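You operate a simulated robot arm through the tools that you are given. There is no shell and no other tool.

The job below is to be done with a simulated two-armed robot. You get a single attempt, and the scene is never put back.

Task
On the squared mat, fold the cream cloth in half.

Only the result counts: the job must be done as asked and must still hold three seconds after the hand-in. Knocking over, shifting, dropping, spilling or breaking anything else fails it. Flat cloth is picked up by pressing the open fingertips on it (5 to 10 N) and closing them slowly along it; thin cloth reads only 2 to 8 mm in the jaws.

Robot
Two 7-joint arms with two-finger grippers on one trunk, on a base that drives. Base frame: it is fixed to the floor where the robot stands at the start and does not move with it; the origin is under the middle of the robot, x ahead of it, y to its left, z up. Units: mm, rad, N and s.
The left shoulder is at the start at [78, 151, 913], the right one opposite. With the tool pointing down near the work surface each hand reaches from about 100 to 780 mm from the robot's upright axis, wherever it stands, measured 20 degrees to its own side. Places, roughly: cream cloth [500, 3000, 750]; squared mat [400, 3000, 900]. Payload 2.54 kg a hand.
The TCP of each hand is the grasp point between the finger pads, 30 mm short of the fingertips. In the tool frame z runs along the fingers and y along their closing line. The gripper opens to 116 mm. The gripper's body begins 95 mm behind the TCP.
Orientation is told as [roll, pitch, yaw] about the base's x, y, z axes, in that order, counted from this pose: with the fingers straight down and closing along the base's y, the tool's x points along the base's -x, its y along +y and its z along -z.

Tools
- The arms move only by the tool nudge_tool. It takes "left_series", "right_series" or both (then of equal length, played together; a hand with none holds still); each is one flat list of numbers, 7 for each row, row after row: the shift along the base's x, y, z in mm, then the turn, a rotation vector about the base's x, y, z in rad, then the closure, from 0 (fully open) to 1 (shut). In form: [x, y, z, wx, wy, wz, grip, x, y, z, wx, wy, wz, grip, ...]. A call has 1 to 20 rows; each row shifts and turns the commanded pose from where the row before left it. A row lasts 0.2 s, in which the tool goes at most 50 mm and 0.15 rad; a call with a longer step from one row to the next is refused whole, and so is a gripper value outside its range. Where a pose cannot be reached the arm comes as near as it can. A force on the tool above 40 N (or 10 N above the force at the start of the call, whichever is more), or a blocked arm, ends the call early, and 0.2 s more pass. Each finger travels about 72 mm/s and halts on what it meets, pressing with about 27 N; the grip force reading is that of the motor and also rises with nothing between the fingers. The clock runs only during rows and for 0.2 s after the last one: add rows that do not move to give the fingers time. The reply holds the time, the measured pose of the TCP, the force on the tool along the base axes, the opening and the grip force, in the units named above and with some noise, with the torque about the TCP (base axes, N m) and any sound that the robot's microphone picked up.
- Cameras (640 x 400 px; columns grow to the right, rows downward): "scene" is now at [159.3, -5.6, 1086.3]; the picture's right is [-0.07, -1.00, 0.00], its down [-0.00, 0.00, -1.00] and it looks along [1.00, -0.07, -0.00] (base axes); focal length 226 px, centre (320, 200). "left" rides on the left gripper at [69, 15, -122] in its tool frame; the picture's right is [-0.21, 0.98, 0.00], its down [-0.83, -0.18, -0.53] and it looks along [-0.52, -0.11, 0.85] (tool axes); focal length 251 px, centre (320, 200). "right" rides on the right gripper at [69, -15, -122] in its tool frame; the picture's right is [0.21, 0.98, 0.00], its down [-0.83, 0.18, -0.53] and it looks along [-0.52, 0.11, 0.85] (tool axes); focal length 251 px, centre (320, 200). There is no depth. A picture from a camera that has moved, and an enlarged one, comes with that camera's place and axes in the base frame and with its lens.
- snapshot(camera): a new picture of that camera. The clock stands still meanwhile.
- raise_lower(by): slides the trunk up (or, below 0, down) by that many mm; the arms and the scene camera ride with it, the base frame stays. It gives what a move gives, with no picture.
- steer(legs): drives the robot by 1 to 6 legs, each [ahead, left, turn to the left] in mm, mm and rad, along the robot's own axes; the way and the turn of a leg run together, so that a leg with both is an arc; at most 1500 mm and 3.142 rad a leg. The arms and the cameras ride along, it lands a little off, and it stops where it bumps. It gives what a move gives.
- aim_head(pan, tilt): turns the head with the scene camera to pan (to the left, within 1.396 rad either way) and tilt (down, from -0.506 to 1.204), counted from straight ahead of the robot. It gives what a move gives.
- enlarge(camera, box): a new picture of the part [left, top, right, bottom] of that camera's present view, enlarged. The clock stands still meanwhile.
- close_job(): hands the job in; it is judged then, once.

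Places have to be worked out from the pictures, the camera data and where the tool is seen. Open the grippers and draw the arms clear of the work before you hand the job in, unless the task says otherwise.

The tools are called after "Request:" by a JSON object that holds its "op" and its "data". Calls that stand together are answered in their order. nudge_tool: Moves the arms, as the interface text tells. Its arguments: {"type":"object","properties":{"left_series":{"type":"array","items":{"type":"number"}},"right_series":{"type":"array","items":{"type":"number"}}},"required":[]} The other tools are called the same way: raise_lower (by) slides the trunk up or down; steer (legs) drives the base; aim_head (pan, tilt) turns the head that bears the scene camera; snapshot (camera) takes a picture; enlarge (camera, box) takes an enlarged picture of a part of a camera's view; close_job () hands the job in.

At the start:

```text
clock: 0.0
left_eef_pos: [381.2, 147.5, 1092.6]
left_orientation: [-0.002, 0.0, -0.002]
left_contact_force: [-0.2, -0.4, -0.5]
left_torque: [0.01, 0.01, 0.02]
left_finger_gap: 116.2
left_grasp_force: 0.1
right_eef_pos: [427.2, -222.4, 1015.9]
right_orientation: [0.0, 0.002, -0.001]
right_contact_force: [-0.1, -0.3, 0.1]
right_torque: [0.02, 0.01, -0.01]
right_finger_gap: 116.1
right_grasp_force: 0.1
trunk travel left (down, up): [-150.0, 139.0]
robot x, y, heading: [-0.6, 0.4, -0.002]
head pan, tilt: [-0.066, 0.0]
```

scene: 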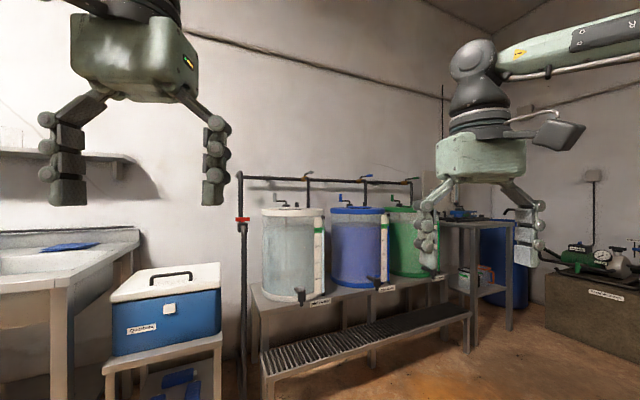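
right: 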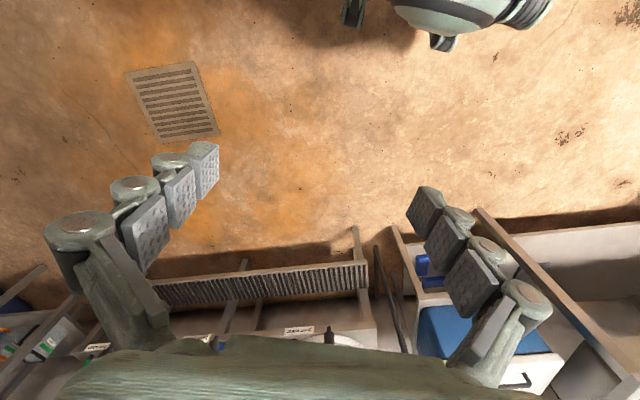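
left: 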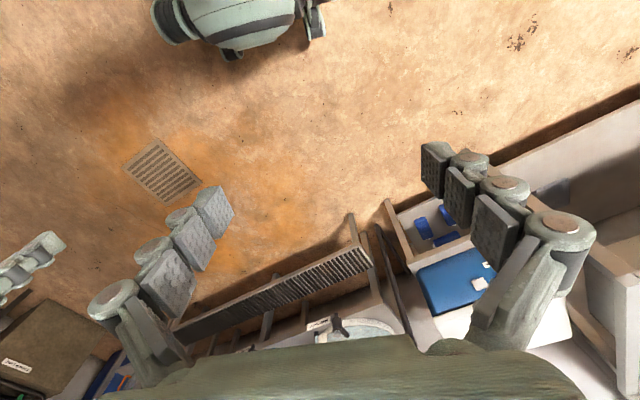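

The cloth is about 3 m to the left, out of view. I turn the head to the left and look there before driving.

Request:
{"op": "aim_head", "data": {"pan": 1.3, "tilt": 0.25}}

Request:
{"op": "snapshot", "data": {"camera": "scene"}}

```text
clock: 1.5
left_eef_pos: [381.1, 145.8, 1092.4]
left_orientation: [-0.002, 0.001, -0.003]
left_contact_force: [-0.4, -0.2, -0.3]
left_torque: [0.01, -0.02, -0.03]
left_finger_gap: 115.9
left_grasp_force: 0.1
right_eef_pos: [426.0, -222.5, 1014.7]
right_orientation: [0.001, 0.0, 0.001]
right_contact_force: [-0.9, 0.0, 0.8]
right_torque: [0.02, 0.01, -0.02]
right_finger_gap: 116.1
right_grasp_force: 0.1
trunk travel left (down, up): [-150.0, 139.0]
robot x, y, heading: [-2.1, -0.4, -0.006]
head pan, tilt: [1.3, 0.25]
```

```text
taken
camera scene: at [94.5, 90.4, 1063.4], right [0.96, -0.27, 0.0], down [-0.07, -0.24, -0.97], along [0.26, 0.93, -0.25], focal length 226 px, centre (320, 200)
```

scene: 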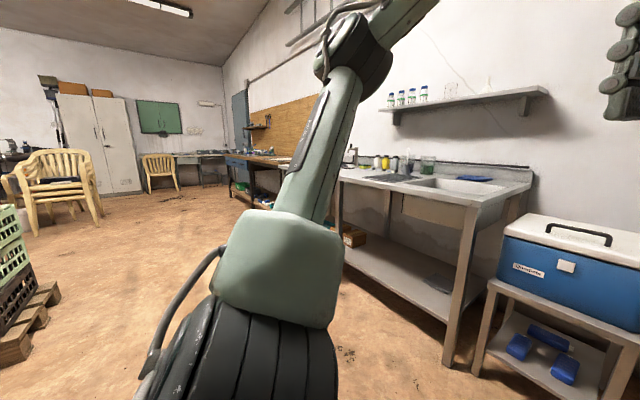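

The way to the left looks open along the sink benches. I enlarge the far bench to find the mat.

Request:
{"op": "enlarge", "data": {"camera": "scene", "box": [200, 110, 440, 260]}}

Request:
{"op": "enlarge", "data": {"camera": "scene", "box": [0, 100, 240, 250]}}

```text
2.67 times, centred on (320, 185) of scene
camera zoom: at [94.5, 90.4, 1063.4], right [0.96, -0.27, 0.0], down [-0.07, -0.24, -0.97], along [0.26, 0.93, -0.25], focal length 602 px, centre (320, 240)
```

zoom: 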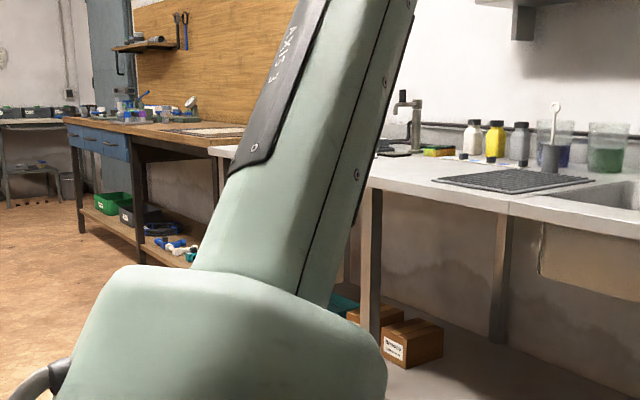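

```text
2.67 times, centred on (120, 175) of scene
camera zoom: at [94.5, 90.4, 1063.4], right [0.96, -0.27, 0.0], down [-0.07, -0.24, -0.97], along [0.26, 0.93, -0.25], focal length 602 px, centre (853, 267)
```

zoom: 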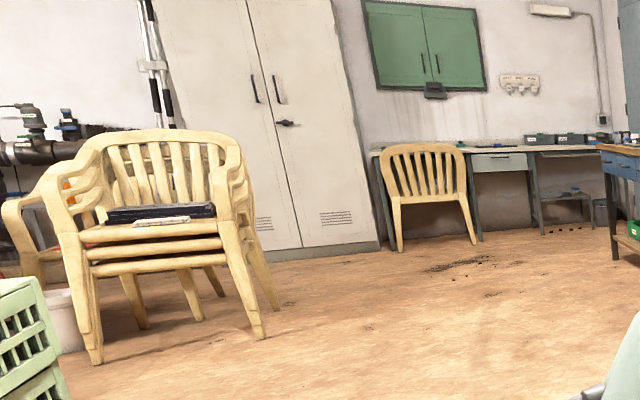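

The mat-like patch on the wooden bench lies along the wall, whose line runs turned by about 0.3–0.4 rad to the base's y. I turn a little left and drive sideways along the benches, staying well clear.

Request:
{"op": "steer", "data": {"legs": [[0, 0, 0.35], [0, 1400, 0]]}}

Request:
{"op": "aim_head", "data": {"pan": 0.8, "tilt": 0.35}}

Request:
{"op": "snapshot", "data": {"camera": "scene"}}

```text
clock: 16.5
left_eef_pos: [-180.3, 1604.0, 1092.4]
left_orientation: [-0.001, 0.001, 0.35]
left_contact_force: [1.0, 0.2, 0.0]
left_torque: [0.0, 0.02, -0.02]
left_finger_gap: 116.3
left_grasp_force: 0.0
right_eef_pos: [-9.3, 1274.9, 1016.0]
right_orientation: [0.0, 0.001, 0.348]
right_contact_force: [1.1, 0.3, 0.1]
right_torque: [0.01, 0.0, 0.0]
right_finger_gap: 116.2
right_grasp_force: 0.1
trunk travel left (down, up): [-150.0, 139.0]
robot x, y, heading: [-488.6, 1338.2, 0.354]
head pan, tilt: [1.3, 0.25]
```

```text
clock: 17.4
left_eef_pos: [-180.5, 1603.9, 1092.0]
left_orientation: [-0.002, 0.0, 0.349]
left_contact_force: [0.7, -0.8, 0.9]
left_torque: [-0.04, 0.02, -0.03]
left_finger_gap: 115.8
left_grasp_force: 0.0
right_eef_pos: [-11.1, 1272.1, 1014.8]
right_orientation: [0.0, 0.0, 0.348]
right_contact_force: [-0.7, 0.0, 0.3]
right_torque: [0.0, 0.03, 0.02]
right_finger_gap: 116.2
right_grasp_force: 0.1
trunk travel left (down, up): [-150.0, 139.0]
robot x, y, heading: [-488.7, 1341.2, 0.357]
head pan, tilt: [0.799, 0.351]
```

```text
taken
camera scene: at [-384.6, 1444.7, 1054.0], right [0.91, -0.41, 0.0], down [-0.14, -0.31, -0.94], along [0.38, 0.86, -0.34], focal length 226 px, centre (320, 200)
```

scene: 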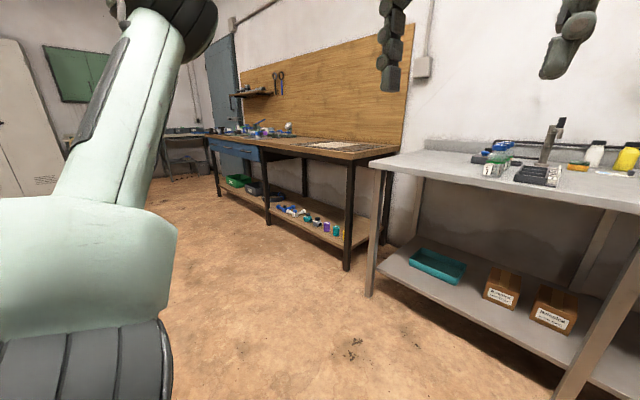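

The wooden bench's front legs place its front edge from (358, 2639) to (-473, 4910), so my heading of 0.355 is square to it. I enlarge the mat on it.

Request:
{"op": "enlarge", "data": {"camera": "scene", "box": [200, 110, 420, 250]}}

```text
2.86 times, centred on (310, 180) of scene
camera zoom: at [-384.6, 1444.7, 1054.0], right [0.91, -0.41, 0.0], down [-0.14, -0.31, -0.94], along [0.38, 0.86, -0.34], focal length 644 px, centre (349, 257)
```

zoom: 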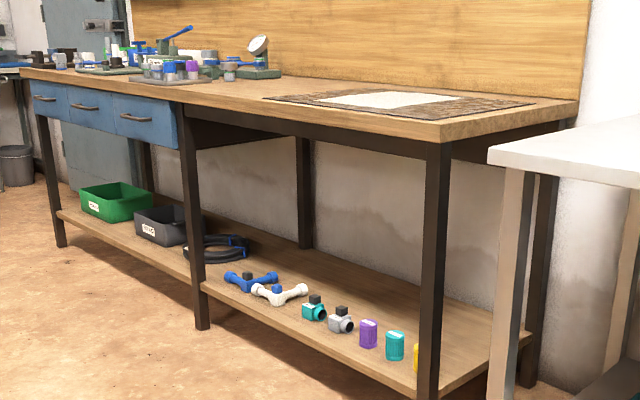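

The cream cloth lies on the mat at the right part of the wooden bench. I drive on sideways 1150 mm and ahead 500 mm, then look again.

Request:
{"op": "steer", "data": {"legs": [[0, 1180, 0], [500, 0, 0]]}}

Request:
{"op": "aim_head", "data": {"pan": 0.0, "tilt": 0.5}}

Request:
{"op": "snapshot", "data": {"camera": "scene"}}

```text
clock: 31.5
left_eef_pos: [-115.0, 2887.2, 1093.2]
left_orientation: [-0.001, 0.0, 0.357]
left_contact_force: [0.4, 0.3, -0.8]
left_torque: [0.01, 0.02, 0.02]
left_finger_gap: 116.2
left_grasp_force: 0.1
right_eef_pos: [57.9, 2557.3, 1013.4]
right_orientation: [-0.001, -0.001, 0.359]
right_contact_force: [-0.1, 0.7, 0.3]
right_torque: [0.03, -0.01, 0.02]
right_finger_gap: 116.0
right_grasp_force: 0.0
trunk travel left (down, up): [-150.0, 139.0]
robot x, y, heading: [-420.5, 2613.7, 0.359]
head pan, tilt: [0.799, 0.351]
```

```text
clock: 32.6
left_eef_pos: [-115.1, 2887.8, 1092.1]
left_orientation: [-0.001, 0.001, 0.357]
left_contact_force: [-0.5, -0.1, 0.1]
left_torque: [-0.03, 0.0, -0.03]
left_finger_gap: 115.9
left_grasp_force: 0.0
right_eef_pos: [56.8, 2559.2, 1015.9]
right_orientation: [0.0, 0.0, 0.359]
right_contact_force: [0.2, 0.1, -0.6]
right_torque: [-0.05, -0.01, 0.0]
right_finger_gap: 116.0
right_grasp_force: 0.0
trunk travel left (down, up): [-150.0, 139.0]
robot x, y, heading: [-419.7, 2619.7, 0.363]
head pan, tilt: [0.0, 0.499]
```

```text
taken
camera scene: at [-269.9, 2672.4, 1040.3], right [0.35, -0.94, 0.0], down [-0.45, -0.17, -0.88], along [0.82, 0.31, -0.48], focal length 226 px, centre (320, 200)
```

scene: 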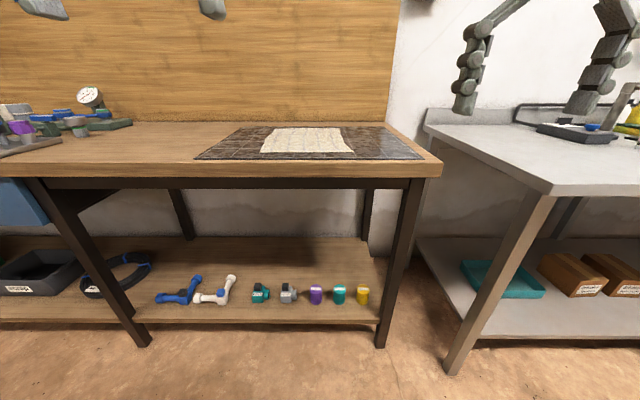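

The cloth is almost straight ahead; table top about z 815, its front edge about 690 mm ahead of the robot's axis. I drive ahead 300 mm and look down steeper.

Request:
{"op": "steer", "data": {"legs": [[300, 0, 0]]}}

Request:
{"op": "aim_head", "data": {"pan": 0.0, "tilt": 0.7}}

Request:
{"op": "snapshot", "data": {"camera": "scene"}}

Request:
{"op": "snapshot", "data": {"camera": "left"}}

Request:
{"op": "snapshot", "data": {"camera": "right"}}

```text
clock: 34.7
left_eef_pos: [166.9, 2991.4, 1092.2]
left_orientation: [-0.001, 0.0, 0.358]
left_contact_force: [-0.1, -0.4, -0.5]
left_torque: [0.01, 0.01, 0.06]
left_finger_gap: 115.8
left_grasp_force: 0.2
right_eef_pos: [339.1, 2662.7, 1015.6]
right_orientation: [0.001, -0.001, 0.355]
right_contact_force: [0.5, -0.4, 0.0]
right_torque: [0.01, -0.01, 0.01]
right_finger_gap: 116.0
right_grasp_force: 0.0
trunk travel left (down, up): [-150.0, 139.0]
robot x, y, heading: [-137.3, 2723.1, 0.354]
head pan, tilt: [0.0, 0.499]
```

```text
clock: 35.4
left_eef_pos: [166.5, 2991.8, 1093.0]
left_orientation: [0.0, 0.001, 0.356]
left_contact_force: [-0.8, 0.5, -0.2]
left_torque: [-0.03, 0.01, 0.01]
left_finger_gap: 116.1
left_grasp_force: 0.1
right_eef_pos: [338.7, 2662.1, 1014.8]
right_orientation: [0.0, -0.001, 0.357]
right_contact_force: [0.2, 0.1, 1.0]
right_torque: [0.01, -0.03, 0.0]
right_finger_gap: 115.9
right_grasp_force: 0.0
trunk travel left (down, up): [-150.0, 139.0]
robot x, y, heading: [-140.0, 2722.9, 0.361]
head pan, tilt: [0.0, 0.7]
```

```text
taken
camera scene: at [6.7, 2775.4, 1022.6], right [0.35, -0.94, 0.0], down [-0.6, -0.22, -0.77], along [0.72, 0.27, -0.64], focal length 226 px, centre (320, 200)
```

scene: 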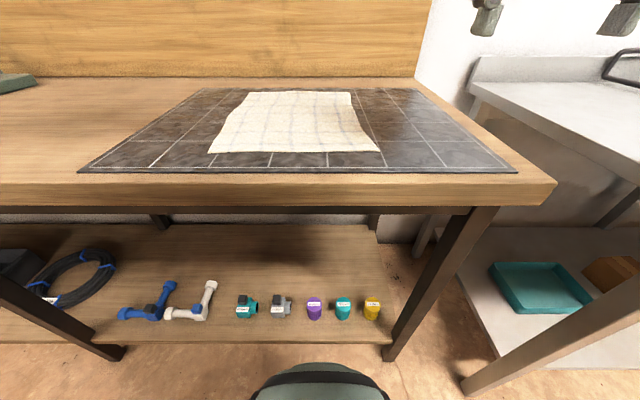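

```text
taken
camera left: at [97.7, 2982.0, 1213.8], right [-0.14, 0.99, 0.0], down [0.84, 0.12, 0.53], along [0.53, 0.07, -0.85], focal length 251 px, centre (320, 200)
```

left: 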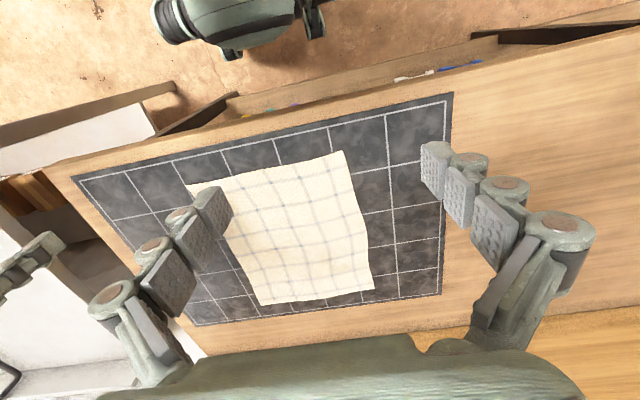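

```text
taken
camera right: at [280.5, 2622.8, 1137.4], right [-0.54, 0.84, 0.0], down [0.71, 0.46, 0.53], along [0.45, 0.29, -0.85], focal length 251 px, centre (320, 200)
```

right: 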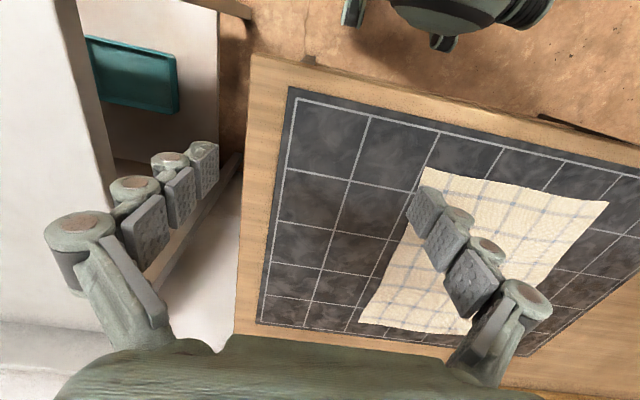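

Left and right views agree: mat surface about z 862, cloth near edge about 453 mm ahead (from 86 right to 165 left), far edge about 770 mm ahead (from 74 right to 178 left). I raise the trunk for reach, and look steeply down to judge the gap between my base and the bench.

Request:
{"op": "raise_lower", "data": {"by": 130}}

Request:
{"op": "aim_head", "data": {"pan": 0.0, "tilt": 1.2}}

Request:
{"op": "snapshot", "data": {"camera": "scene"}}

```text
clock: 37.0
left_eef_pos: [167.1, 2991.4, 1221.3]
left_orientation: [-0.002, 0.0, 0.356]
left_contact_force: [-0.5, 1.0, 0.3]
left_torque: [0.0, -0.01, -0.01]
left_finger_gap: 115.9
left_grasp_force: 0.1
right_eef_pos: [339.6, 2661.8, 1144.4]
right_orientation: [-0.001, -0.001, 0.356]
right_contact_force: [0.3, -0.6, -0.3]
right_torque: [0.03, 0.09, 0.0]
right_finger_gap: 116.1
right_grasp_force: 0.1
trunk travel left (down, up): [-280.0, 9.0]
robot x, y, heading: [-135.3, 2723.1, 0.361]
head pan, tilt: [0.0, 0.7]
```

```text
clock: 37.9
left_eef_pos: [167.8, 2991.5, 1222.7]
left_orientation: [-0.001, 0.001, 0.358]
left_contact_force: [-0.3, -0.5, -0.2]
left_torque: [0.02, 0.01, 0.01]
left_finger_gap: 115.8
left_grasp_force: 0.2
right_eef_pos: [340.5, 2662.5, 1144.3]
right_orientation: [0.0, 0.001, 0.356]
right_contact_force: [-0.6, 0.6, 0.1]
right_torque: [-0.01, 0.01, 0.01]
right_finger_gap: 116.3
right_grasp_force: 0.0
trunk travel left (down, up): [-280.0, 9.0]
robot x, y, heading: [-139.1, 2721.5, 0.354]
head pan, tilt: [0.0, 1.201]
```

```text
taken
camera scene: at [-20.5, 2765.3, 1116.6], right [0.35, -0.94, 0.0], down [-0.87, -0.33, -0.36], along [0.34, 0.13, -0.93], focal length 226 px, centre (320, 200)
```

scene: 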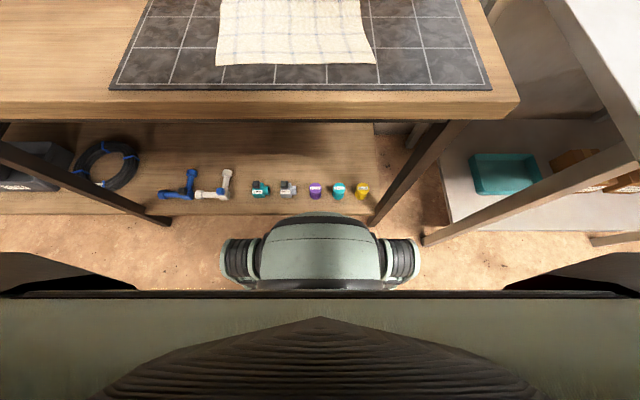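

The round base front is close under the bench edge, so I would rather not drive further. I test in the air whether both hands reach over the far edge (755 ahead) from here.

Request:
{"op": "nudge_tool", "data": {"left_series": [34.5, 14.5, -27, 0, 0, 0, 0, 34.5, 14.5, -27, 0, 0, 0, 0, 34.5, 14.5, -27, 0, 0, 0, 0, 34.5, 14.5, -27, 0, 0, 0, 0, 34.5, 14.5, -27, 0, 0, 0, 0, 34.5, 14.5, -27, 0, 0, 0, 0, 34.5, 14.5, -27, 0, 0, 0, 0, 34.5, 14.5, -27, 0, 0, 0, 0, 34.5, 14.5, -27, 0, 0, 0, 0, 34.5, 14.5, -27, 0, 0, 0, 0, 0, 0, 0, 0, 0, 0, 0], "right_series": [25.3, 26.2, -19.2, 0, 0, 0, 0, 25.3, 26.2, -19.2, 0, 0, 0, 0, 25.3, 26.2, -19.2, 0, 0, 0, 0, 25.3, 26.2, -19.2, 0, 0, 0, 0, 25.3, 26.2, -19.2, 0, 0, 0, 0, 25.3, 26.2, -19.2, 0, 0, 0, 0, 25.3, 26.2, -19.2, 0, 0, 0, 0, 25.3, 26.2, -19.2, 0, 0, 0, 0, 25.3, 26.2, -19.2, 0, 0, 0, 0, 25.3, 26.2, -19.2, 0, 0, 0, 0, 0, 0, 0, 0, 0, 0, 0]}}

Request:
{"op": "aim_head", "data": {"pan": 0.0, "tilt": 0.7}}

Request:
{"op": "snapshot", "data": {"camera": "scene"}}

Request:
{"op": "snapshot", "data": {"camera": "left"}}

Request:
{"op": "snapshot", "data": {"camera": "right"}}

```text
clock: 40.3
left_eef_pos: [505.6, 3136.8, 951.0]
left_orientation: [0.0, -0.002, 0.355]
left_contact_force: [0.5, -1.0, 1.6]
left_torque: [0.0, -0.01, 0.01]
left_finger_gap: 116.1
left_grasp_force: 0.1
left hand out of reach, approached as far as the arm can: row 10
right_eef_pos: [511.0, 2772.3, 938.9]
right_orientation: [0.001, -0.003, 0.357]
right_contact_force: [-1.1, 0.9, -0.3]
right_torque: [0.03, 0.0, -0.02]
right_finger_gap: 115.9
right_grasp_force: 0.0
right hand out of reach, approached as far as the arm can: row 5, 6, 7, 8, 9, 10
trunk travel left (down, up): [-280.0, 9.0]
robot x, y, heading: [-137.6, 2721.9, 0.361]
head pan, tilt: [0.0, 1.201]
```

```text
clock: 41.3
left_eef_pos: [506.2, 3137.3, 952.7]
left_orientation: [-0.004, 0.001, 0.354]
left_contact_force: [0.7, -0.2, -0.1]
left_torque: [0.01, 0.02, 0.0]
left_finger_gap: 116.1
left_grasp_force: 0.1
right_eef_pos: [509.9, 2772.4, 938.1]
right_orientation: [0.002, -0.004, 0.357]
right_contact_force: [0.7, -0.2, 0.7]
right_torque: [0.01, 0.0, 0.0]
right_finger_gap: 116.1
right_grasp_force: 0.0
trunk travel left (down, up): [-280.0, 9.0]
robot x, y, heading: [-136.9, 2721.7, 0.359]
head pan, tilt: [0.0, 0.7]
```

```text
taken
camera scene: at [6.6, 2775.4, 1152.5], right [0.35, -0.94, 0.0], down [-0.6, -0.23, -0.76], along [0.72, 0.27, -0.64], focal length 226 px, centre (320, 200)
```

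scene: 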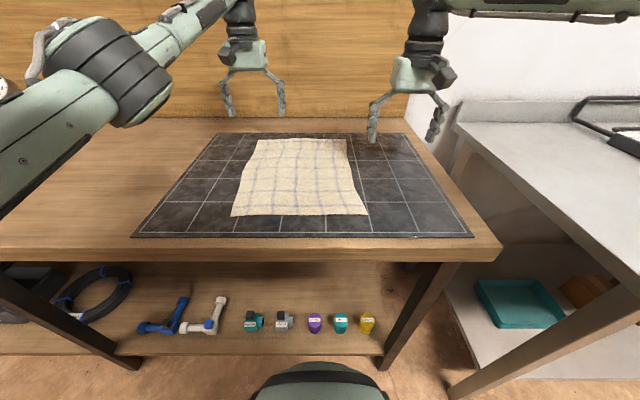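

```text
taken
camera left: at [436.2, 3127.6, 1072.9], right [-0.14, 0.99, 0.0], down [0.84, 0.12, 0.53], along [0.53, 0.07, -0.85], focal length 251 px, centre (320, 200)
```

left: 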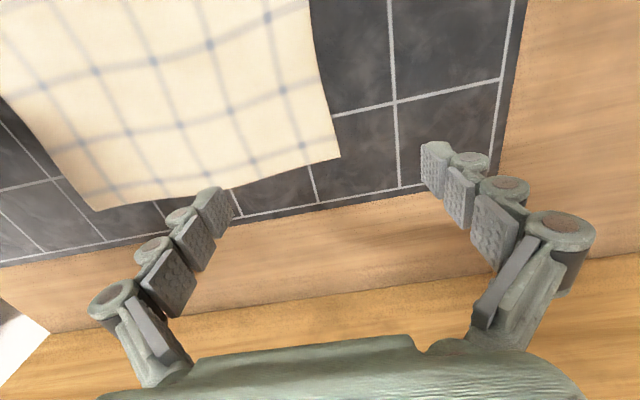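

```text
taken
camera right: at [451.5, 2731.8, 1060.4], right [-0.54, 0.84, 0.0], down [0.71, 0.46, 0.54], along [0.45, 0.29, -0.84], focal length 251 px, centre (320, 200)
```

right: 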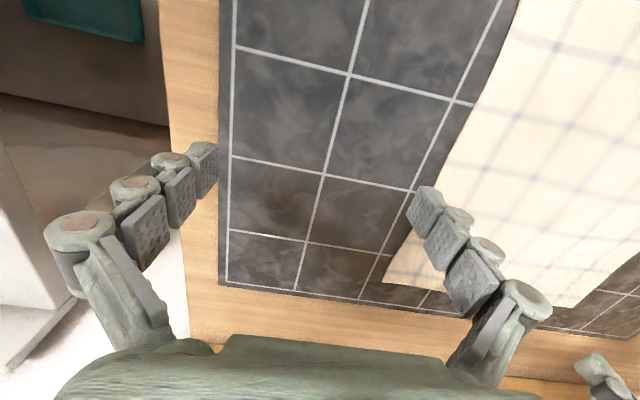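

Left reaches 748 ahead; the right stopped early at about 623 ahead, 180 right. I nudge the right hand inward to find its real limit.

Request:
{"op": "nudge_tool", "data": {"right_series": [9.2, 39, 0, 0, 0, 0, 0, 9.2, 39, 0, 0, 0, 0, 0, 9.2, 39, 0, 0, 0, 0, 0, 0, 0, 0, 0, 0, 0, 0]}}

```text
clock: 42.3
left_eef_pos: [505.9, 3136.4, 952.2]
left_orientation: [-0.002, -0.001, 0.355]
left_contact_force: [-0.5, 0.0, 0.2]
left_torque: [-0.01, 0.0, -0.03]
left_finger_gap: 115.9
left_grasp_force: 0.2
right_eef_pos: [496.4, 2779.4, 937.2]
right_orientation: [0.002, 0.0, 0.357]
right_contact_force: [-0.3, -0.6, 0.5]
right_torque: [0.06, 0.02, 0.02]
right_finger_gap: 116.0
right_grasp_force: 0.1
right hand out of reach, approached as far as the arm can: row 1, 2, 3
trunk travel left (down, up): [-280.0, 9.0]
robot x, y, heading: [-138.6, 2721.0, 0.358]
head pan, tilt: [0.0, 0.7]
```

The right hand is stuck there. I test it more to its own side, 700 ahead and 240 right, to see how its reach runs.

Request:
{"op": "nudge_tool", "data": {"right_series": [34.8, -12.2, 4, 0, 0, 0, 0, 34.8, -12.2, 4, 0, 0, 0, 0, 34.8, -12.2, 4, 0, 0, 0, 0, 0, 0, 0, 0, 0, 0, 0]}}

Request:
{"op": "snapshot", "data": {"camera": "scene"}}

```text
clock: 43.3
left_eef_pos: [505.3, 3138.1, 952.5]
left_orientation: [-0.001, 0.001, 0.356]
left_contact_force: [0.2, 0.2, 0.1]
left_torque: [0.0, -0.02, -0.02]
left_finger_gap: 116.2
left_grasp_force: 0.1
right_eef_pos: [576.9, 2719.4, 948.0]
right_orientation: [0.003, -0.004, 0.355]
right_contact_force: [-0.2, 0.8, 0.1]
right_torque: [0.02, -0.01, 0.02]
right_finger_gap: 116.0
right_grasp_force: 0.1
right hand out of reach, approached as far as the arm can: row 1, 2, 3
trunk travel left (down, up): [-280.0, 9.0]
robot x, y, heading: [-140.2, 2720.5, 0.352]
head pan, tilt: [0.0, 0.7]
```

```text
taken
camera scene: at [6.6, 2775.4, 1152.6], right [0.35, -0.94, 0.0], down [-0.6, -0.23, -0.77], along [0.72, 0.27, -0.64], focal length 226 px, centre (320, 200)
```

scene: 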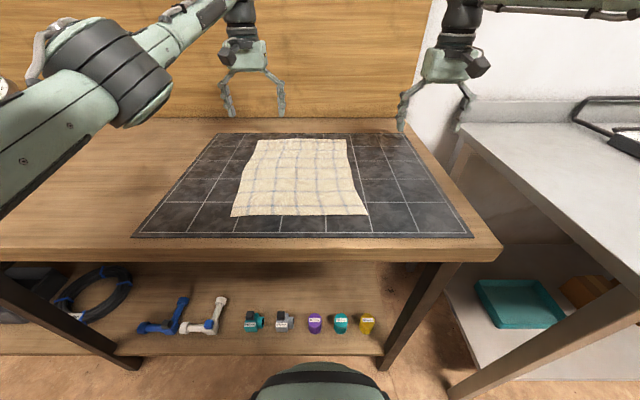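

The right arm rides in an elbow-high posture whose limit runs inward-backward. I back it off and turn its hand 0.6 rad about the vertical to see whether a wrist limit is what holds it.

Request:
{"op": "nudge_tool", "data": {"right_series": [-30, -11, 0, 0, 0, -0.12, 0, -30, -11, 0, 0, 0, -0.12, 0, 0, 0, 0, 0, 0, -0.12, 0, 0, 0, 0, 0, 0, -0.12, 0, 0, 0, 0, 0, 0, -0.12, 0, 14.5, 42, 0, 0, 0, 0, 0, 14.5, 42, 0, 0, 0, 0, 0, 14.5, 42, 0, 0, 0, 0, 0, 40, 15, 0, 0, 0, 0, 0, 40, 15, 0, 0, 0, 0, 0, 0, 0, 0, 0, 0, 0, 0]}}

```text
clock: 45.7
left_eef_pos: [504.7, 3136.9, 952.3]
left_orientation: [-0.001, 0.001, 0.354]
left_contact_force: [0.0, 0.4, 0.5]
left_torque: [0.0, -0.03, 0.0]
left_finger_gap: 115.9
left_grasp_force: 0.0
right_eef_pos: [554.5, 2739.8, 940.4]
right_orientation: [0.002, -0.002, -0.243]
right_contact_force: [-0.3, 0.0, 0.2]
right_torque: [0.0, 0.0, 0.04]
right_finger_gap: 116.1
right_grasp_force: 0.1
right hand out of reach, approached as far as the arm can: row 7, 8, 9, 10
trunk travel left (down, up): [-280.0, 9.0]
robot x, y, heading: [-139.7, 2721.4, 0.353]
head pan, tilt: [0.0, 0.7]
```

Yaw is not the limit; the elbow sits far out to the right. I draw the right hand back, bring it in near the middle to pull the elbow in, then push ahead along the inner line.

Request:
{"op": "nudge_tool", "data": {"right_series": [-42.3, -12.4, 8, 0, 0, 0.12, 0, -42.3, -12.4, 8, 0, 0, 0.12, 0, -42.3, -12.4, 8, 0, 0, 0.12, 0, -42.3, -12.4, 8, 0, 0, 0.12, 0, -42.3, -12.4, 8, 0, 0, 0.12, 0, -42.3, -12.4, 8, 0, 0, 0, 0, -42.3, -12.4, 8, 0, 0, 0, 0, -19.4, 38.1, 0, 0, 0, 0, 0, -19.4, 38.1, 0, 0, 0, 0, 0, -19.4, 38.1, 0, 0, 0, 0, 0, -19.4, 38.1, 0, 0, 0, 0, 0, 0, 0, 0, 0, 0, 0, 0]}}

Request:
{"op": "nudge_tool", "data": {"right_series": [45, 10.3, -6, 0, 0, 0, 0, 45, 10.3, -6, 0, 0, 0, 0, 45, 10.3, -6, 0, 0, 0, 0, 45, 10.3, -6, 0, 0, 0, 0, 45, 10.3, -6, 0, 0, 0, 0, 45, 10.3, -6, 0, 0, 0, 0, 45, 10.3, -6, 0, 0, 0, 0, 45, 10.3, -6, 0, 0, 0, 0, 0, 0, 0, 0, 0, 0, 0]}}

Request:
{"op": "snapshot", "data": {"camera": "scene"}}

```text
clock: 48.3
left_eef_pos: [505.4, 3137.3, 950.8]
left_orientation: [-0.002, 0.001, 0.356]
left_contact_force: [-0.4, -0.3, 0.0]
left_torque: [-0.01, 0.02, -0.03]
left_finger_gap: 116.1
left_grasp_force: 0.1
right_eef_pos: [191.1, 2786.4, 994.7]
right_orientation: [0.0, -0.001, 0.354]
right_contact_force: [0.1, -0.2, -1.1]
right_torque: [0.01, 0.02, -0.01]
right_finger_gap: 116.2
right_grasp_force: 0.0
right hand out of reach, approached as far as the arm can: row 11
trunk travel left (down, up): [-280.0, 9.0]
robot x, y, heading: [-135.3, 2720.9, 0.353]
head pan, tilt: [0.0, 0.7]
```

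```text
clock: 50.3
left_eef_pos: [504.5, 3138.3, 951.9]
left_orientation: [-0.001, 0.0, 0.357]
left_contact_force: [0.3, 0.4, 0.1]
left_torque: [0.0, -0.03, 0.03]
left_finger_gap: 115.8
left_grasp_force: 0.2
right_eef_pos: [416.7, 2807.6, 979.0]
right_orientation: [0.002, -0.004, 0.356]
right_contact_force: [0.0, 0.5, 0.5]
right_torque: [0.01, 0.0, -0.03]
right_finger_gap: 116.0
right_grasp_force: 0.0
right hand out of reach, approached as far as the arm can: row 4, 5, 6, 7, 8
trunk travel left (down, up): [-280.0, 9.0]
robot x, y, heading: [-138.4, 2717.8, 0.356]
head pan, tilt: [0.0, 0.7]
```

```text
taken
camera scene: at [6.2, 2775.5, 1152.7], right [0.35, -0.94, 0.0], down [-0.6, -0.23, -0.77], along [0.72, 0.27, -0.64], focal length 226 px, centre (320, 200)
```

scene: 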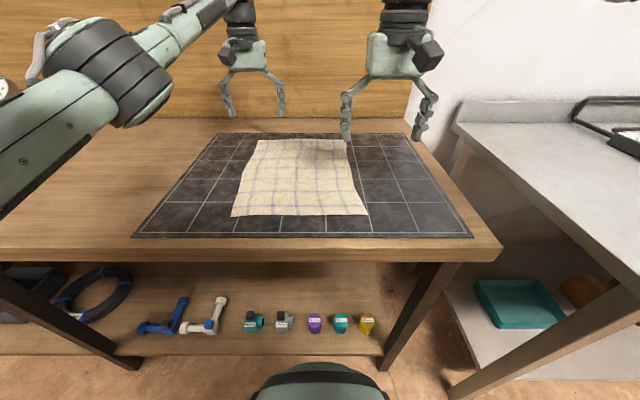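

Still limited. I look up to see the shapes of both arms.

Request:
{"op": "aim_head", "data": {"pan": -0.4, "tilt": -0.1}}

Request:
{"op": "snapshot", "data": {"camera": "scene"}}

Request:
{"op": "aim_head", "data": {"pan": 0.4, "tilt": 0.1}}

Request:
{"op": "snapshot", "data": {"camera": "scene"}}

```text
clock: 51.4
left_eef_pos: [505.4, 3138.2, 952.1]
left_orientation: [-0.002, -0.001, 0.356]
left_contact_force: [0.0, -0.4, 0.5]
left_torque: [0.0, 0.0, -0.03]
left_finger_gap: 116.0
left_grasp_force: 0.1
right_eef_pos: [417.8, 2806.7, 977.2]
right_orientation: [0.003, -0.004, 0.356]
right_contact_force: [0.7, -0.1, -0.2]
right_torque: [-0.04, -0.01, -0.01]
right_finger_gap: 116.1
right_grasp_force: 0.0
trunk travel left (down, up): [-280.0, 9.0]
robot x, y, heading: [-139.9, 2722.0, 0.364]
head pan, tilt: [-0.4, -0.099]
```

```text
taken
camera scene: at [14.1, 2742.0, 1225.1], right [-0.04, -1.0, 0.0], down [0.1, 0.0, -1.0], along [0.99, -0.04, 0.1], focal length 226 px, centre (320, 200)
```

scene: 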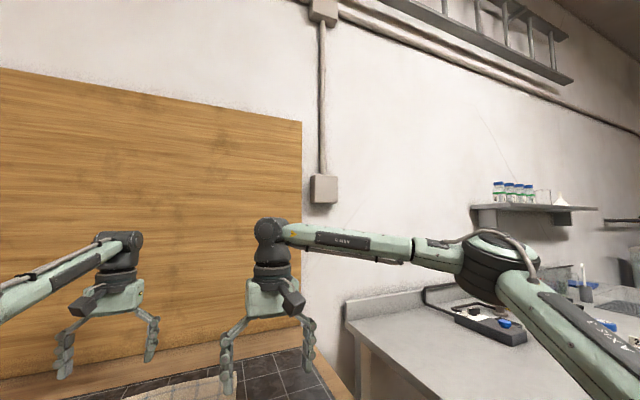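

```text
clock: 52.5
left_eef_pos: [505.0, 3138.0, 952.2]
left_orientation: [-0.001, 0.0, 0.355]
left_contact_force: [0.2, -0.8, 1.0]
left_torque: [0.0, -0.04, 0.01]
left_finger_gap: 115.9
left_grasp_force: 0.0
right_eef_pos: [416.9, 2807.5, 977.4]
right_orientation: [0.004, -0.003, 0.356]
right_contact_force: [0.9, 0.0, 0.9]
right_torque: [-0.02, 0.0, 0.01]
right_finger_gap: 115.9
right_grasp_force: 0.0
trunk travel left (down, up): [-280.0, 9.0]
robot x, y, heading: [-142.5, 2725.6, 0.356]
head pan, tilt: [0.4, 0.099]
```

```text
taken
camera scene: at [-6.0, 2808.8, 1207.4], right [0.69, -0.73, 0.0], down [-0.07, -0.07, -1.0], along [0.72, 0.68, -0.1], focal length 226 px, centre (320, 200)
```

scene: 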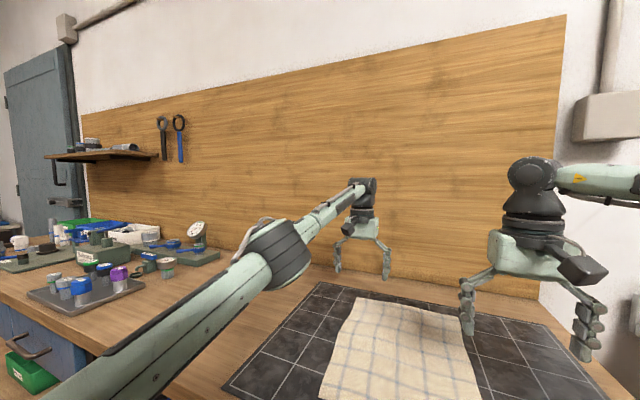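

Both elbows are outward; the right one is bent far out. I take the right hand out to its own side and stretch it forward there, meaning to sweep inward afterwards with the arm stretched.

Request:
{"op": "nudge_tool", "data": {"right_series": [-11.1, -36.1, 0, 0, 0, 0, 0, -11.1, -36.1, 0, 0, 0, 0, 0, -11.1, -36.1, 0, 0, 0, 0, 0, 13.1, -35.1, 0, 0, 0, 0, 0, 13.1, -35.1, 0, 0, 0, 0, 0, 13.1, -35.1, 0, 0, 0, 0, 0, 13.1, -35.1, 0, 0, 0, 0, 0, 41.2, 15.4, 0, 0, 0, 0, 0, 41.2, 15.4, 0, 0, 0, 0, 0, 41.2, 15.4, 0, 0, 0, 0, 0, 41.2, 15.4, 0, 0, 0, 0, 0, 41.2, 15.4, 0, 0, 0, 0, 0, 0, 0, 0, 0, 0, 0, 0]}}

Request:
{"op": "aim_head", "data": {"pan": -0.4, "tilt": 0.1}}

Request:
{"op": "snapshot", "data": {"camera": "scene"}}

```text
clock: 55.3
left_eef_pos: [505.9, 3138.0, 951.5]
left_orientation: [0.0, 0.0, 0.355]
left_contact_force: [0.3, -0.6, -0.7]
left_torque: [0.01, -0.01, 0.02]
left_finger_gap: 116.1
left_grasp_force: 0.0
right_eef_pos: [636.1, 2631.1, 976.9]
right_orientation: [0.0, -0.002, 0.357]
right_contact_force: [0.3, -0.6, -1.6]
right_torque: [0.02, -0.01, -0.02]
right_finger_gap: 116.0
right_grasp_force: 0.1
right hand out of reach, approached as far as the arm can: row 12
trunk travel left (down, up): [-280.0, 9.0]
robot x, y, heading: [-135.7, 2721.1, 0.357]
head pan, tilt: [0.4, 0.099]
```

```text
clock: 56.5
left_eef_pos: [506.5, 3137.1, 951.9]
left_orientation: [-0.001, 0.001, 0.357]
left_contact_force: [0.3, -0.1, 0.6]
left_torque: [0.02, 0.0, -0.01]
left_finger_gap: 116.4
left_grasp_force: 0.0
right_eef_pos: [635.6, 2631.7, 976.4]
right_orientation: [0.0, -0.003, 0.357]
right_contact_force: [0.4, 0.3, 1.2]
right_torque: [0.01, -0.04, 0.01]
right_finger_gap: 115.9
right_grasp_force: 0.1
trunk travel left (down, up): [-280.0, 9.0]
robot x, y, heading: [-139.3, 2723.0, 0.357]
head pan, tilt: [-0.4, 0.099]
```

```text
taken
camera scene: at [19.0, 2741.8, 1207.3], right [-0.04, -1.0, 0.0], down [-0.1, 0.0, -1.0], along [0.99, -0.04, -0.1], focal length 226 px, centre (320, 200)
```

scene: 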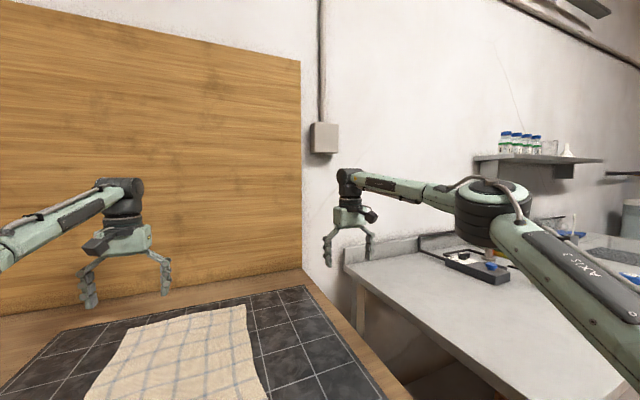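

Stretched out at its own side it does reach 780 from the axis. Now I sweep it inward in small steps along a slightly smaller radius.

Request:
{"op": "nudge_tool", "data": {"right_series": [-6.5, 19.5, -5, 0, 0, 0, 0, 2.3, 20.1, -5, 0, 0, 0, 0, 2.3, 20.1, -5, 0, 0, 0, 0, 0, 20.1, 0, 0, 0, 0, 0, 0, 20.1, 0, 0, 0, 0, 0, 0, 20.1, 0, 0, 0, 0, 0, 0, 20.1, 0, 0, 0, 0, 0, 0, 20.1, 0, 0, 0, 0, 0]}}

```text
clock: 58.2
left_eef_pos: [505.3, 3138.4, 951.0]
left_orientation: [-0.001, 0.001, 0.356]
left_contact_force: [-0.7, -0.3, 0.1]
left_torque: [0.02, -0.03, 0.0]
left_finger_gap: 115.9
left_grasp_force: 0.1
right_eef_pos: [562.9, 2732.7, 951.8]
right_orientation: [0.002, -0.007, 0.356]
right_contact_force: [0.3, -0.1, 1.0]
right_torque: [-0.02, 0.0, 0.02]
right_finger_gap: 116.1
right_grasp_force: 0.0
right hand out of reach, approached as far as the arm can: row 2, 3, 4, 5, 6, 7, 8
trunk travel left (down, up): [-280.0, 9.0]
robot x, y, heading: [-140.2, 2720.4, 0.355]
head pan, tilt: [-0.4, 0.099]
```

The right wrist runs on a circle about a fixed elbow, so its shoulder sits at a limit. I pull both hands back and up and lower the trunk again, to try the reach with the original trunk height.

Request:
{"op": "nudge_tool", "data": {"left_series": [-40.3, -15, 18.5, 0, 0, 0, 0, -40.3, -15, 18.5, 0, 0, 0, 0, -40.3, -15, 18.5, 0, 0, 0, 0, -40.3, -15, 18.5, 0, 0, 0, 0, -40.3, -15, 18.5, 0, 0, 0, 0, -40.3, -15, 18.5, 0, 0, 0, 0, -40.3, -15, 18.5, 0, 0, 0, 0, 0, 0, 0, 0, 0, 0, 0], "right_series": [-31.6, -11.8, 18.5, 0, 0, 0, 0, -31.6, -11.8, 18.5, 0, 0, 0, 0, -31.6, -11.8, 18.5, 0, 0, 0, 0, -31.6, -11.8, 18.5, 0, 0, 0, 0, -31.6, -11.8, 18.5, 0, 0, 0, 0, -31.6, -11.8, 18.5, 0, 0, 0, 0, -31.6, -11.8, 18.5, 0, 0, 0, 0, 0, 0, 0, 0, 0, 0, 0]}}

Request:
{"op": "raise_lower", "data": {"by": -130}}

Request:
{"op": "aim_head", "data": {"pan": 0.0, "tilt": 0.2}}

Request:
{"op": "snapshot", "data": {"camera": "scene"}}

```text
clock: 60.0
left_eef_pos: [225.1, 3034.1, 1079.1]
left_orientation: [0.001, 0.001, 0.357]
left_contact_force: [0.6, 0.5, 0.1]
left_torque: [-0.04, 0.05, 0.01]
left_finger_gap: 115.8
left_grasp_force: 0.1
right_eef_pos: [341.2, 2650.4, 1080.5]
right_orientation: [0.0, 0.0, 0.355]
right_contact_force: [0.1, -0.6, 0.1]
right_torque: [0.01, 0.05, 0.01]
right_finger_gap: 116.2
right_grasp_force: 0.2
trunk travel left (down, up): [-280.0, 9.0]
robot x, y, heading: [-138.0, 2721.1, 0.353]
head pan, tilt: [-0.4, 0.099]
```

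```text
clock: 61.6
left_eef_pos: [225.6, 3033.0, 951.3]
left_orientation: [-0.001, -0.002, 0.356]
left_contact_force: [0.2, 1.0, 0.3]
left_torque: [0.03, -0.01, 0.02]
left_finger_gap: 116.1
left_grasp_force: 0.1
right_eef_pos: [340.3, 2649.6, 952.0]
right_orientation: [0.001, -0.002, 0.356]
right_contact_force: [-0.1, 0.1, -0.1]
right_torque: [0.0, 0.0, 0.02]
right_finger_gap: 115.9
right_grasp_force: 0.0
trunk travel left (down, up): [-150.0, 139.0]
robot x, y, heading: [-141.2, 2723.6, 0.353]
head pan, tilt: [-0.4, 0.099]
```

```text
clock: 62.5
left_eef_pos: [225.2, 3033.1, 949.2]
left_orientation: [-0.001, 0.001, 0.356]
left_contact_force: [0.9, -0.9, 0.1]
left_torque: [-0.01, 0.03, 0.0]
left_finger_gap: 115.9
left_grasp_force: 0.0
right_eef_pos: [340.5, 2650.0, 952.6]
right_orientation: [-0.001, -0.001, 0.355]
right_contact_force: [-0.7, -0.2, -1.0]
right_torque: [0.0, -0.03, -0.01]
right_finger_gap: 115.9
right_grasp_force: 0.1
trunk travel left (down, up): [-150.0, 139.0]
robot x, y, heading: [-136.7, 2723.8, 0.355]
head pan, tilt: [0.0, 0.201]
```

```text
taken
camera scene: at [14.4, 2778.2, 1068.0], right [0.35, -0.94, 0.0], down [-0.19, -0.07, -0.98], along [0.92, 0.34, -0.2], focal length 226 px, centre (320, 200)
```

scene: 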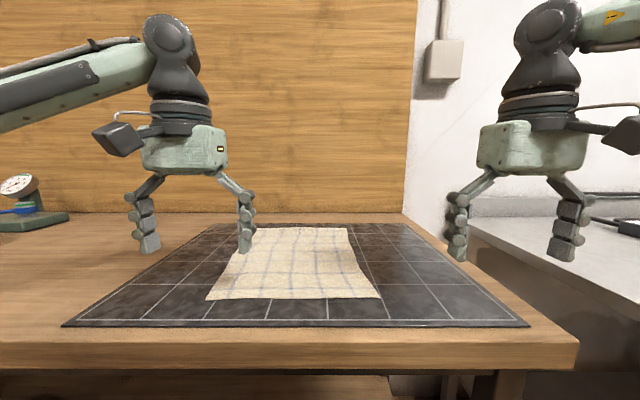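

Both hands are over the bench again with the trunk at the original height. I retry the right hand towards 720 ahead, 110 right.

Request:
{"op": "nudge_tool", "data": {"right_series": [29.2, 27.7, 0, 0, 0, 0, 0, 29.2, 27.7, 0, 0, 0, 0, 0, 29.2, 27.7, 0, 0, 0, 0, 0, 29.2, 27.7, 0, 0, 0, 0, 0, 29.2, 27.7, 0, 0, 0, 0, 0, 29.2, 27.7, 0, 0, 0, 0, 0, 29.2, 27.7, 0, 0, 0, 0, 0, 29.2, 27.7, 0, 0, 0, 0, 0, 0, 0, 0, 0, 0, 0, 0]}}

```text
clock: 64.5
left_eef_pos: [225.2, 3033.4, 949.9]
left_orientation: [-0.001, 0.0, 0.356]
left_contact_force: [0.1, 1.2, 1.3]
left_torque: [-0.03, 0.0, -0.01]
left_finger_gap: 115.9
left_grasp_force: 0.1
right_eef_pos: [473.8, 2750.9, 953.1]
right_orientation: [0.001, 0.001, 0.357]
right_contact_force: [0.5, 0.2, -0.1]
right_torque: [-0.01, 0.01, 0.02]
right_finger_gap: 115.8
right_grasp_force: 0.0
right hand out of reach, approached as far as the arm can: row 5, 6, 7, 8
trunk travel left (down, up): [-150.0, 139.0]
robot x, y, heading: [-138.0, 2718.0, 0.351]
head pan, tilt: [0.0, 0.201]
```

Lower trunk is tighter still. I mirror the left arm's starting pose with the right hand (381 ahead, 147 right, high), raise the trunk, and then try the same path the left used.

Request:
{"op": "nudge_tool", "data": {"right_series": [-34.2, -5.6, 23.3, 0, 0, 0, 0, -34.2, -5.6, 23.3, 0, 0, 0, 0, -34.2, -5.6, 23.3, 0, 0, 0, 0, -34.2, -5.6, 23.3, 0, 0, 0, 0, -34.2, -5.6, 23.3, 0, 0, 0, 0, -34.2, -5.6, 23.3, 0, 0, 0, 0, 0, 0, 0, 0, 0, 0, 0]}}

Request:
{"op": "raise_lower", "data": {"by": 130}}

Request:
{"op": "aim_head", "data": {"pan": -0.5, "tilt": 0.0}}

Request:
{"op": "snapshot", "data": {"camera": "scene"}}

Request:
{"op": "aim_head", "data": {"pan": 0.5, "tilt": 0.0}}

Request:
{"op": "snapshot", "data": {"camera": "scene"}}

```text
clock: 66.1
left_eef_pos: [225.1, 3034.9, 950.5]
left_orientation: [-0.001, -0.001, 0.357]
left_contact_force: [-0.3, 0.4, 0.4]
left_torque: [0.0, 0.0, -0.01]
left_finger_gap: 116.1
left_grasp_force: 0.1
right_eef_pos: [266.8, 2718.3, 1092.9]
right_orientation: [0.002, 0.0, 0.356]
right_contact_force: [0.2, -0.1, 0.1]
right_torque: [0.01, -0.02, 0.0]
right_finger_gap: 115.8
right_grasp_force: 0.0
trunk travel left (down, up): [-150.0, 139.0]
robot x, y, heading: [-140.5, 2720.6, 0.359]
head pan, tilt: [0.0, 0.201]
```

```text
clock: 67.7
left_eef_pos: [224.4, 3034.6, 1080.0]
left_orientation: [0.001, 0.002, 0.356]
left_contact_force: [-0.3, -0.2, 0.4]
left_torque: [0.05, 0.02, -0.01]
left_finger_gap: 116.0
left_grasp_force: 0.0
right_eef_pos: [267.5, 2719.6, 1222.0]
right_orientation: [0.0, 0.002, 0.357]
right_contact_force: [0.8, 0.1, -1.0]
right_torque: [0.02, 0.0, 0.0]
right_finger_gap: 116.1
right_grasp_force: 0.0
trunk travel left (down, up): [-280.0, 9.0]
robot x, y, heading: [-137.1, 2718.2, 0.359]
head pan, tilt: [0.0, 0.201]
```

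```text
clock: 68.6
left_eef_pos: [224.8, 3033.8, 1080.1]
left_orientation: [-0.004, 0.0, 0.355]
left_contact_force: [0.0, -0.4, 0.0]
left_torque: [0.0, -0.01, -0.03]
left_finger_gap: 116.1
left_grasp_force: 0.0
right_eef_pos: [268.0, 2719.0, 1223.1]
right_orientation: [0.002, -0.001, 0.357]
right_contact_force: [-0.4, -0.6, -0.6]
right_torque: [0.01, -0.03, 0.05]
right_finger_gap: 116.0
right_grasp_force: 0.1
trunk travel left (down, up): [-280.0, 9.0]
robot x, y, heading: [-139.4, 2720.2, 0.36]
head pan, tilt: [-0.499, 0.0]
```

```text
taken
camera scene: at [16.2, 2733.0, 1216.4], right [-0.14, -0.99, 0.0], down [0.0, 0.0, -1.0], along [0.99, -0.14, 0.0], focal length 226 px, centre (320, 200)
```

scene: 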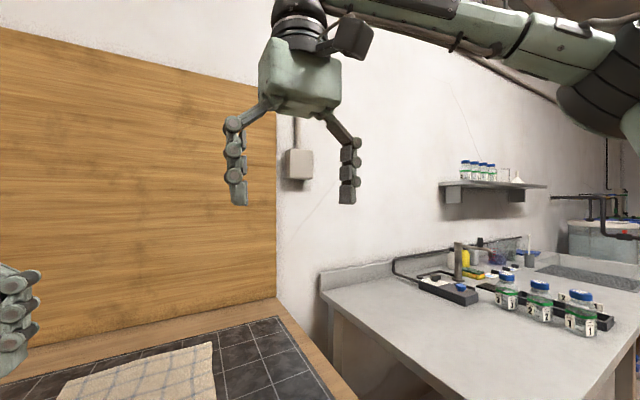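

```text
clock: 69.9
left_eef_pos: [225.5, 3034.1, 1080.3]
left_orientation: [-0.001, -0.001, 0.355]
left_contact_force: [0.6, -0.3, 0.2]
left_torque: [0.03, 0.0, 0.03]
left_finger_gap: 115.9
left_grasp_force: 0.1
right_eef_pos: [267.0, 2718.9, 1223.1]
right_orientation: [0.0, -0.001, 0.354]
right_contact_force: [0.2, 0.9, 0.2]
right_torque: [0.04, 0.01, -0.01]
right_finger_gap: 115.9
right_grasp_force: 0.1
trunk travel left (down, up): [-280.0, 9.0]
robot x, y, heading: [-137.7, 2720.7, 0.355]
head pan, tilt: [0.499, 0.0]
```

```text
taken
camera scene: at [-13.9, 2813.6, 1216.4], right [0.75, -0.66, 0.0], down [0.0, 0.0, -1.0], along [0.66, 0.75, 0.0], focal length 226 px, centre (320, 200)
```

scene: 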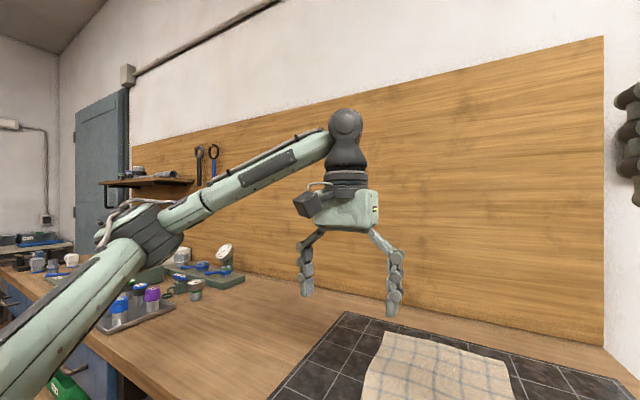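

The left elbow hangs low, while the right one is carried high, which causes the right's limit. I back off 500 mm into free floor to swing the right elbow down by taking the hand around a loop: to the right, down, and forward again.

Request:
{"op": "steer", "data": {"legs": [[-500, 0, 0]]}}

Request:
{"op": "aim_head", "data": {"pan": -1.1, "tilt": 0.4}}

Request:
{"op": "snapshot", "data": {"camera": "scene"}}

```text
clock: 72.8
left_eef_pos: [-238.7, 2862.7, 1080.9]
left_orientation: [-0.001, 0.0, 0.357]
left_contact_force: [0.4, -0.1, 1.0]
left_torque: [0.01, -0.02, 0.0]
left_finger_gap: 116.0
left_grasp_force: 0.1
right_eef_pos: [-193.8, 2547.2, 1222.9]
right_orientation: [0.001, -0.002, 0.359]
right_contact_force: [0.0, -0.9, -0.2]
right_torque: [0.0, 0.04, -0.03]
right_finger_gap: 116.0
right_grasp_force: 0.0
trunk travel left (down, up): [-280.0, 9.0]
robot x, y, heading: [-601.4, 2549.4, 0.36]
head pan, tilt: [0.499, 0.0]
```

```text
clock: 74.5
left_eef_pos: [-237.4, 2863.4, 1080.2]
left_orientation: [-0.003, 0.001, 0.357]
left_contact_force: [0.9, 0.1, -0.5]
left_torque: [0.01, 0.01, 0.0]
left_finger_gap: 115.9
left_grasp_force: 0.0
right_eef_pos: [-194.4, 2547.3, 1223.0]
right_orientation: [0.0, 0.0, 0.359]
right_contact_force: [-0.6, 0.0, -0.7]
right_torque: [0.01, 0.04, 0.02]
right_finger_gap: 116.0
right_grasp_force: 0.0
trunk travel left (down, up): [-280.0, 9.0]
robot x, y, heading: [-599.7, 2547.6, 0.364]
head pan, tilt: [-1.1, 0.4]
```

```text
taken
camera scene: at [-465.7, 2510.8, 1179.4], right [-0.67, -0.74, 0.0], down [-0.29, 0.26, -0.92], along [0.68, -0.62, -0.39], focal length 226 px, centre (320, 200)
```

scene: 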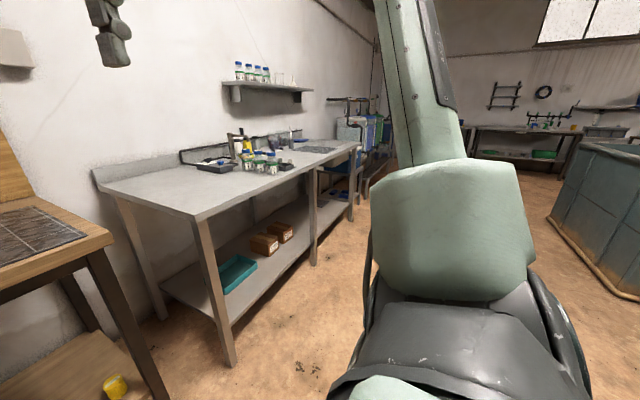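

The right upper arm stands almost straight up. First stage of the loop: the right hand swings out to the right side, turning with the arm.

Request:
{"op": "nudge_tool", "data": {"right_series": [18.2, -39.1, -12, 0, 0, -0.1, 0, 18.2, -39.1, -12, 0, 0, -0.1, 0, 18.2, -39.1, -12, 0, 0, -0.1, 0, 18.2, -39.1, -12, 0, 0, -0.1, 0, 18.2, -39.1, -12, 0, 0, -0.1, 0, 18.2, -39.1, -12, 0, 0, -0.1, 0, -11.8, -39.7, 0, 0, 0, -0.1, 0, -11.8, -39.7, 0, 0, 0, -0.1, 0, -11.8, -39.7, 0, 0, 0, -0.1, 0, -11.8, -39.7, 0, 0, 0, -0.1, 0, -11.8, -39.7, 0, 0, 0, -0.1, 0, -11.8, -39.7, 0, 0, 0, -0.1, 0, 0, 0, 0, 0, 0, 0, 0]}}

Request:
{"op": "aim_head", "data": {"pan": -1.1, "tilt": 0.1}}

Request:
{"op": "snapshot", "data": {"camera": "scene"}}

```text
clock: 77.3
left_eef_pos: [-237.3, 2861.6, 1080.8]
left_orientation: [-0.001, -0.001, 0.36]
left_contact_force: [0.0, 0.3, 0.0]
left_torque: [-0.04, 0.0, 0.03]
left_finger_gap: 115.7
left_grasp_force: 0.0
right_eef_pos: [-155.2, 2076.4, 1149.1]
right_orientation: [0.0, -0.001, -0.841]
right_contact_force: [-0.4, 0.1, -0.9]
right_torque: [-0.06, -0.03, 0.02]
right_finger_gap: 116.1
right_grasp_force: 0.0
trunk travel left (down, up): [-280.0, 9.0]
robot x, y, heading: [-599.9, 2551.6, 0.356]
head pan, tilt: [-1.1, 0.4]
```

```text
clock: 78.1
left_eef_pos: [-237.4, 2863.4, 1079.4]
left_orientation: [-0.002, 0.0, 0.357]
left_contact_force: [-0.1, -0.5, 0.0]
left_torque: [0.0, -0.02, 0.05]
left_finger_gap: 115.9
left_grasp_force: 0.1
right_eef_pos: [-154.4, 2075.9, 1149.8]
right_orientation: [0.001, 0.0, -0.841]
right_contact_force: [0.3, 0.8, 0.8]
right_torque: [0.02, 0.02, 0.0]
right_finger_gap: 115.9
right_grasp_force: 0.0
trunk travel left (down, up): [-280.0, 9.0]
robot x, y, heading: [-597.8, 2551.4, 0.359]
head pan, tilt: [-1.1, 0.099]
```

```text
taken
camera scene: at [-466.2, 2511.1, 1207.3], right [-0.67, -0.74, 0.0], down [-0.07, 0.07, -0.99], along [0.73, -0.67, -0.1], focal length 226 px, centre (320, 200)
```

scene: 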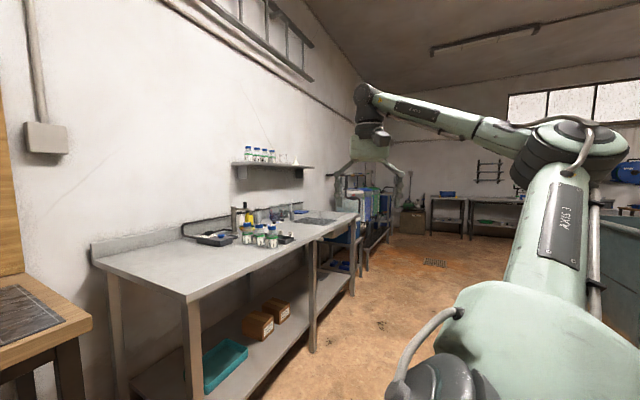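

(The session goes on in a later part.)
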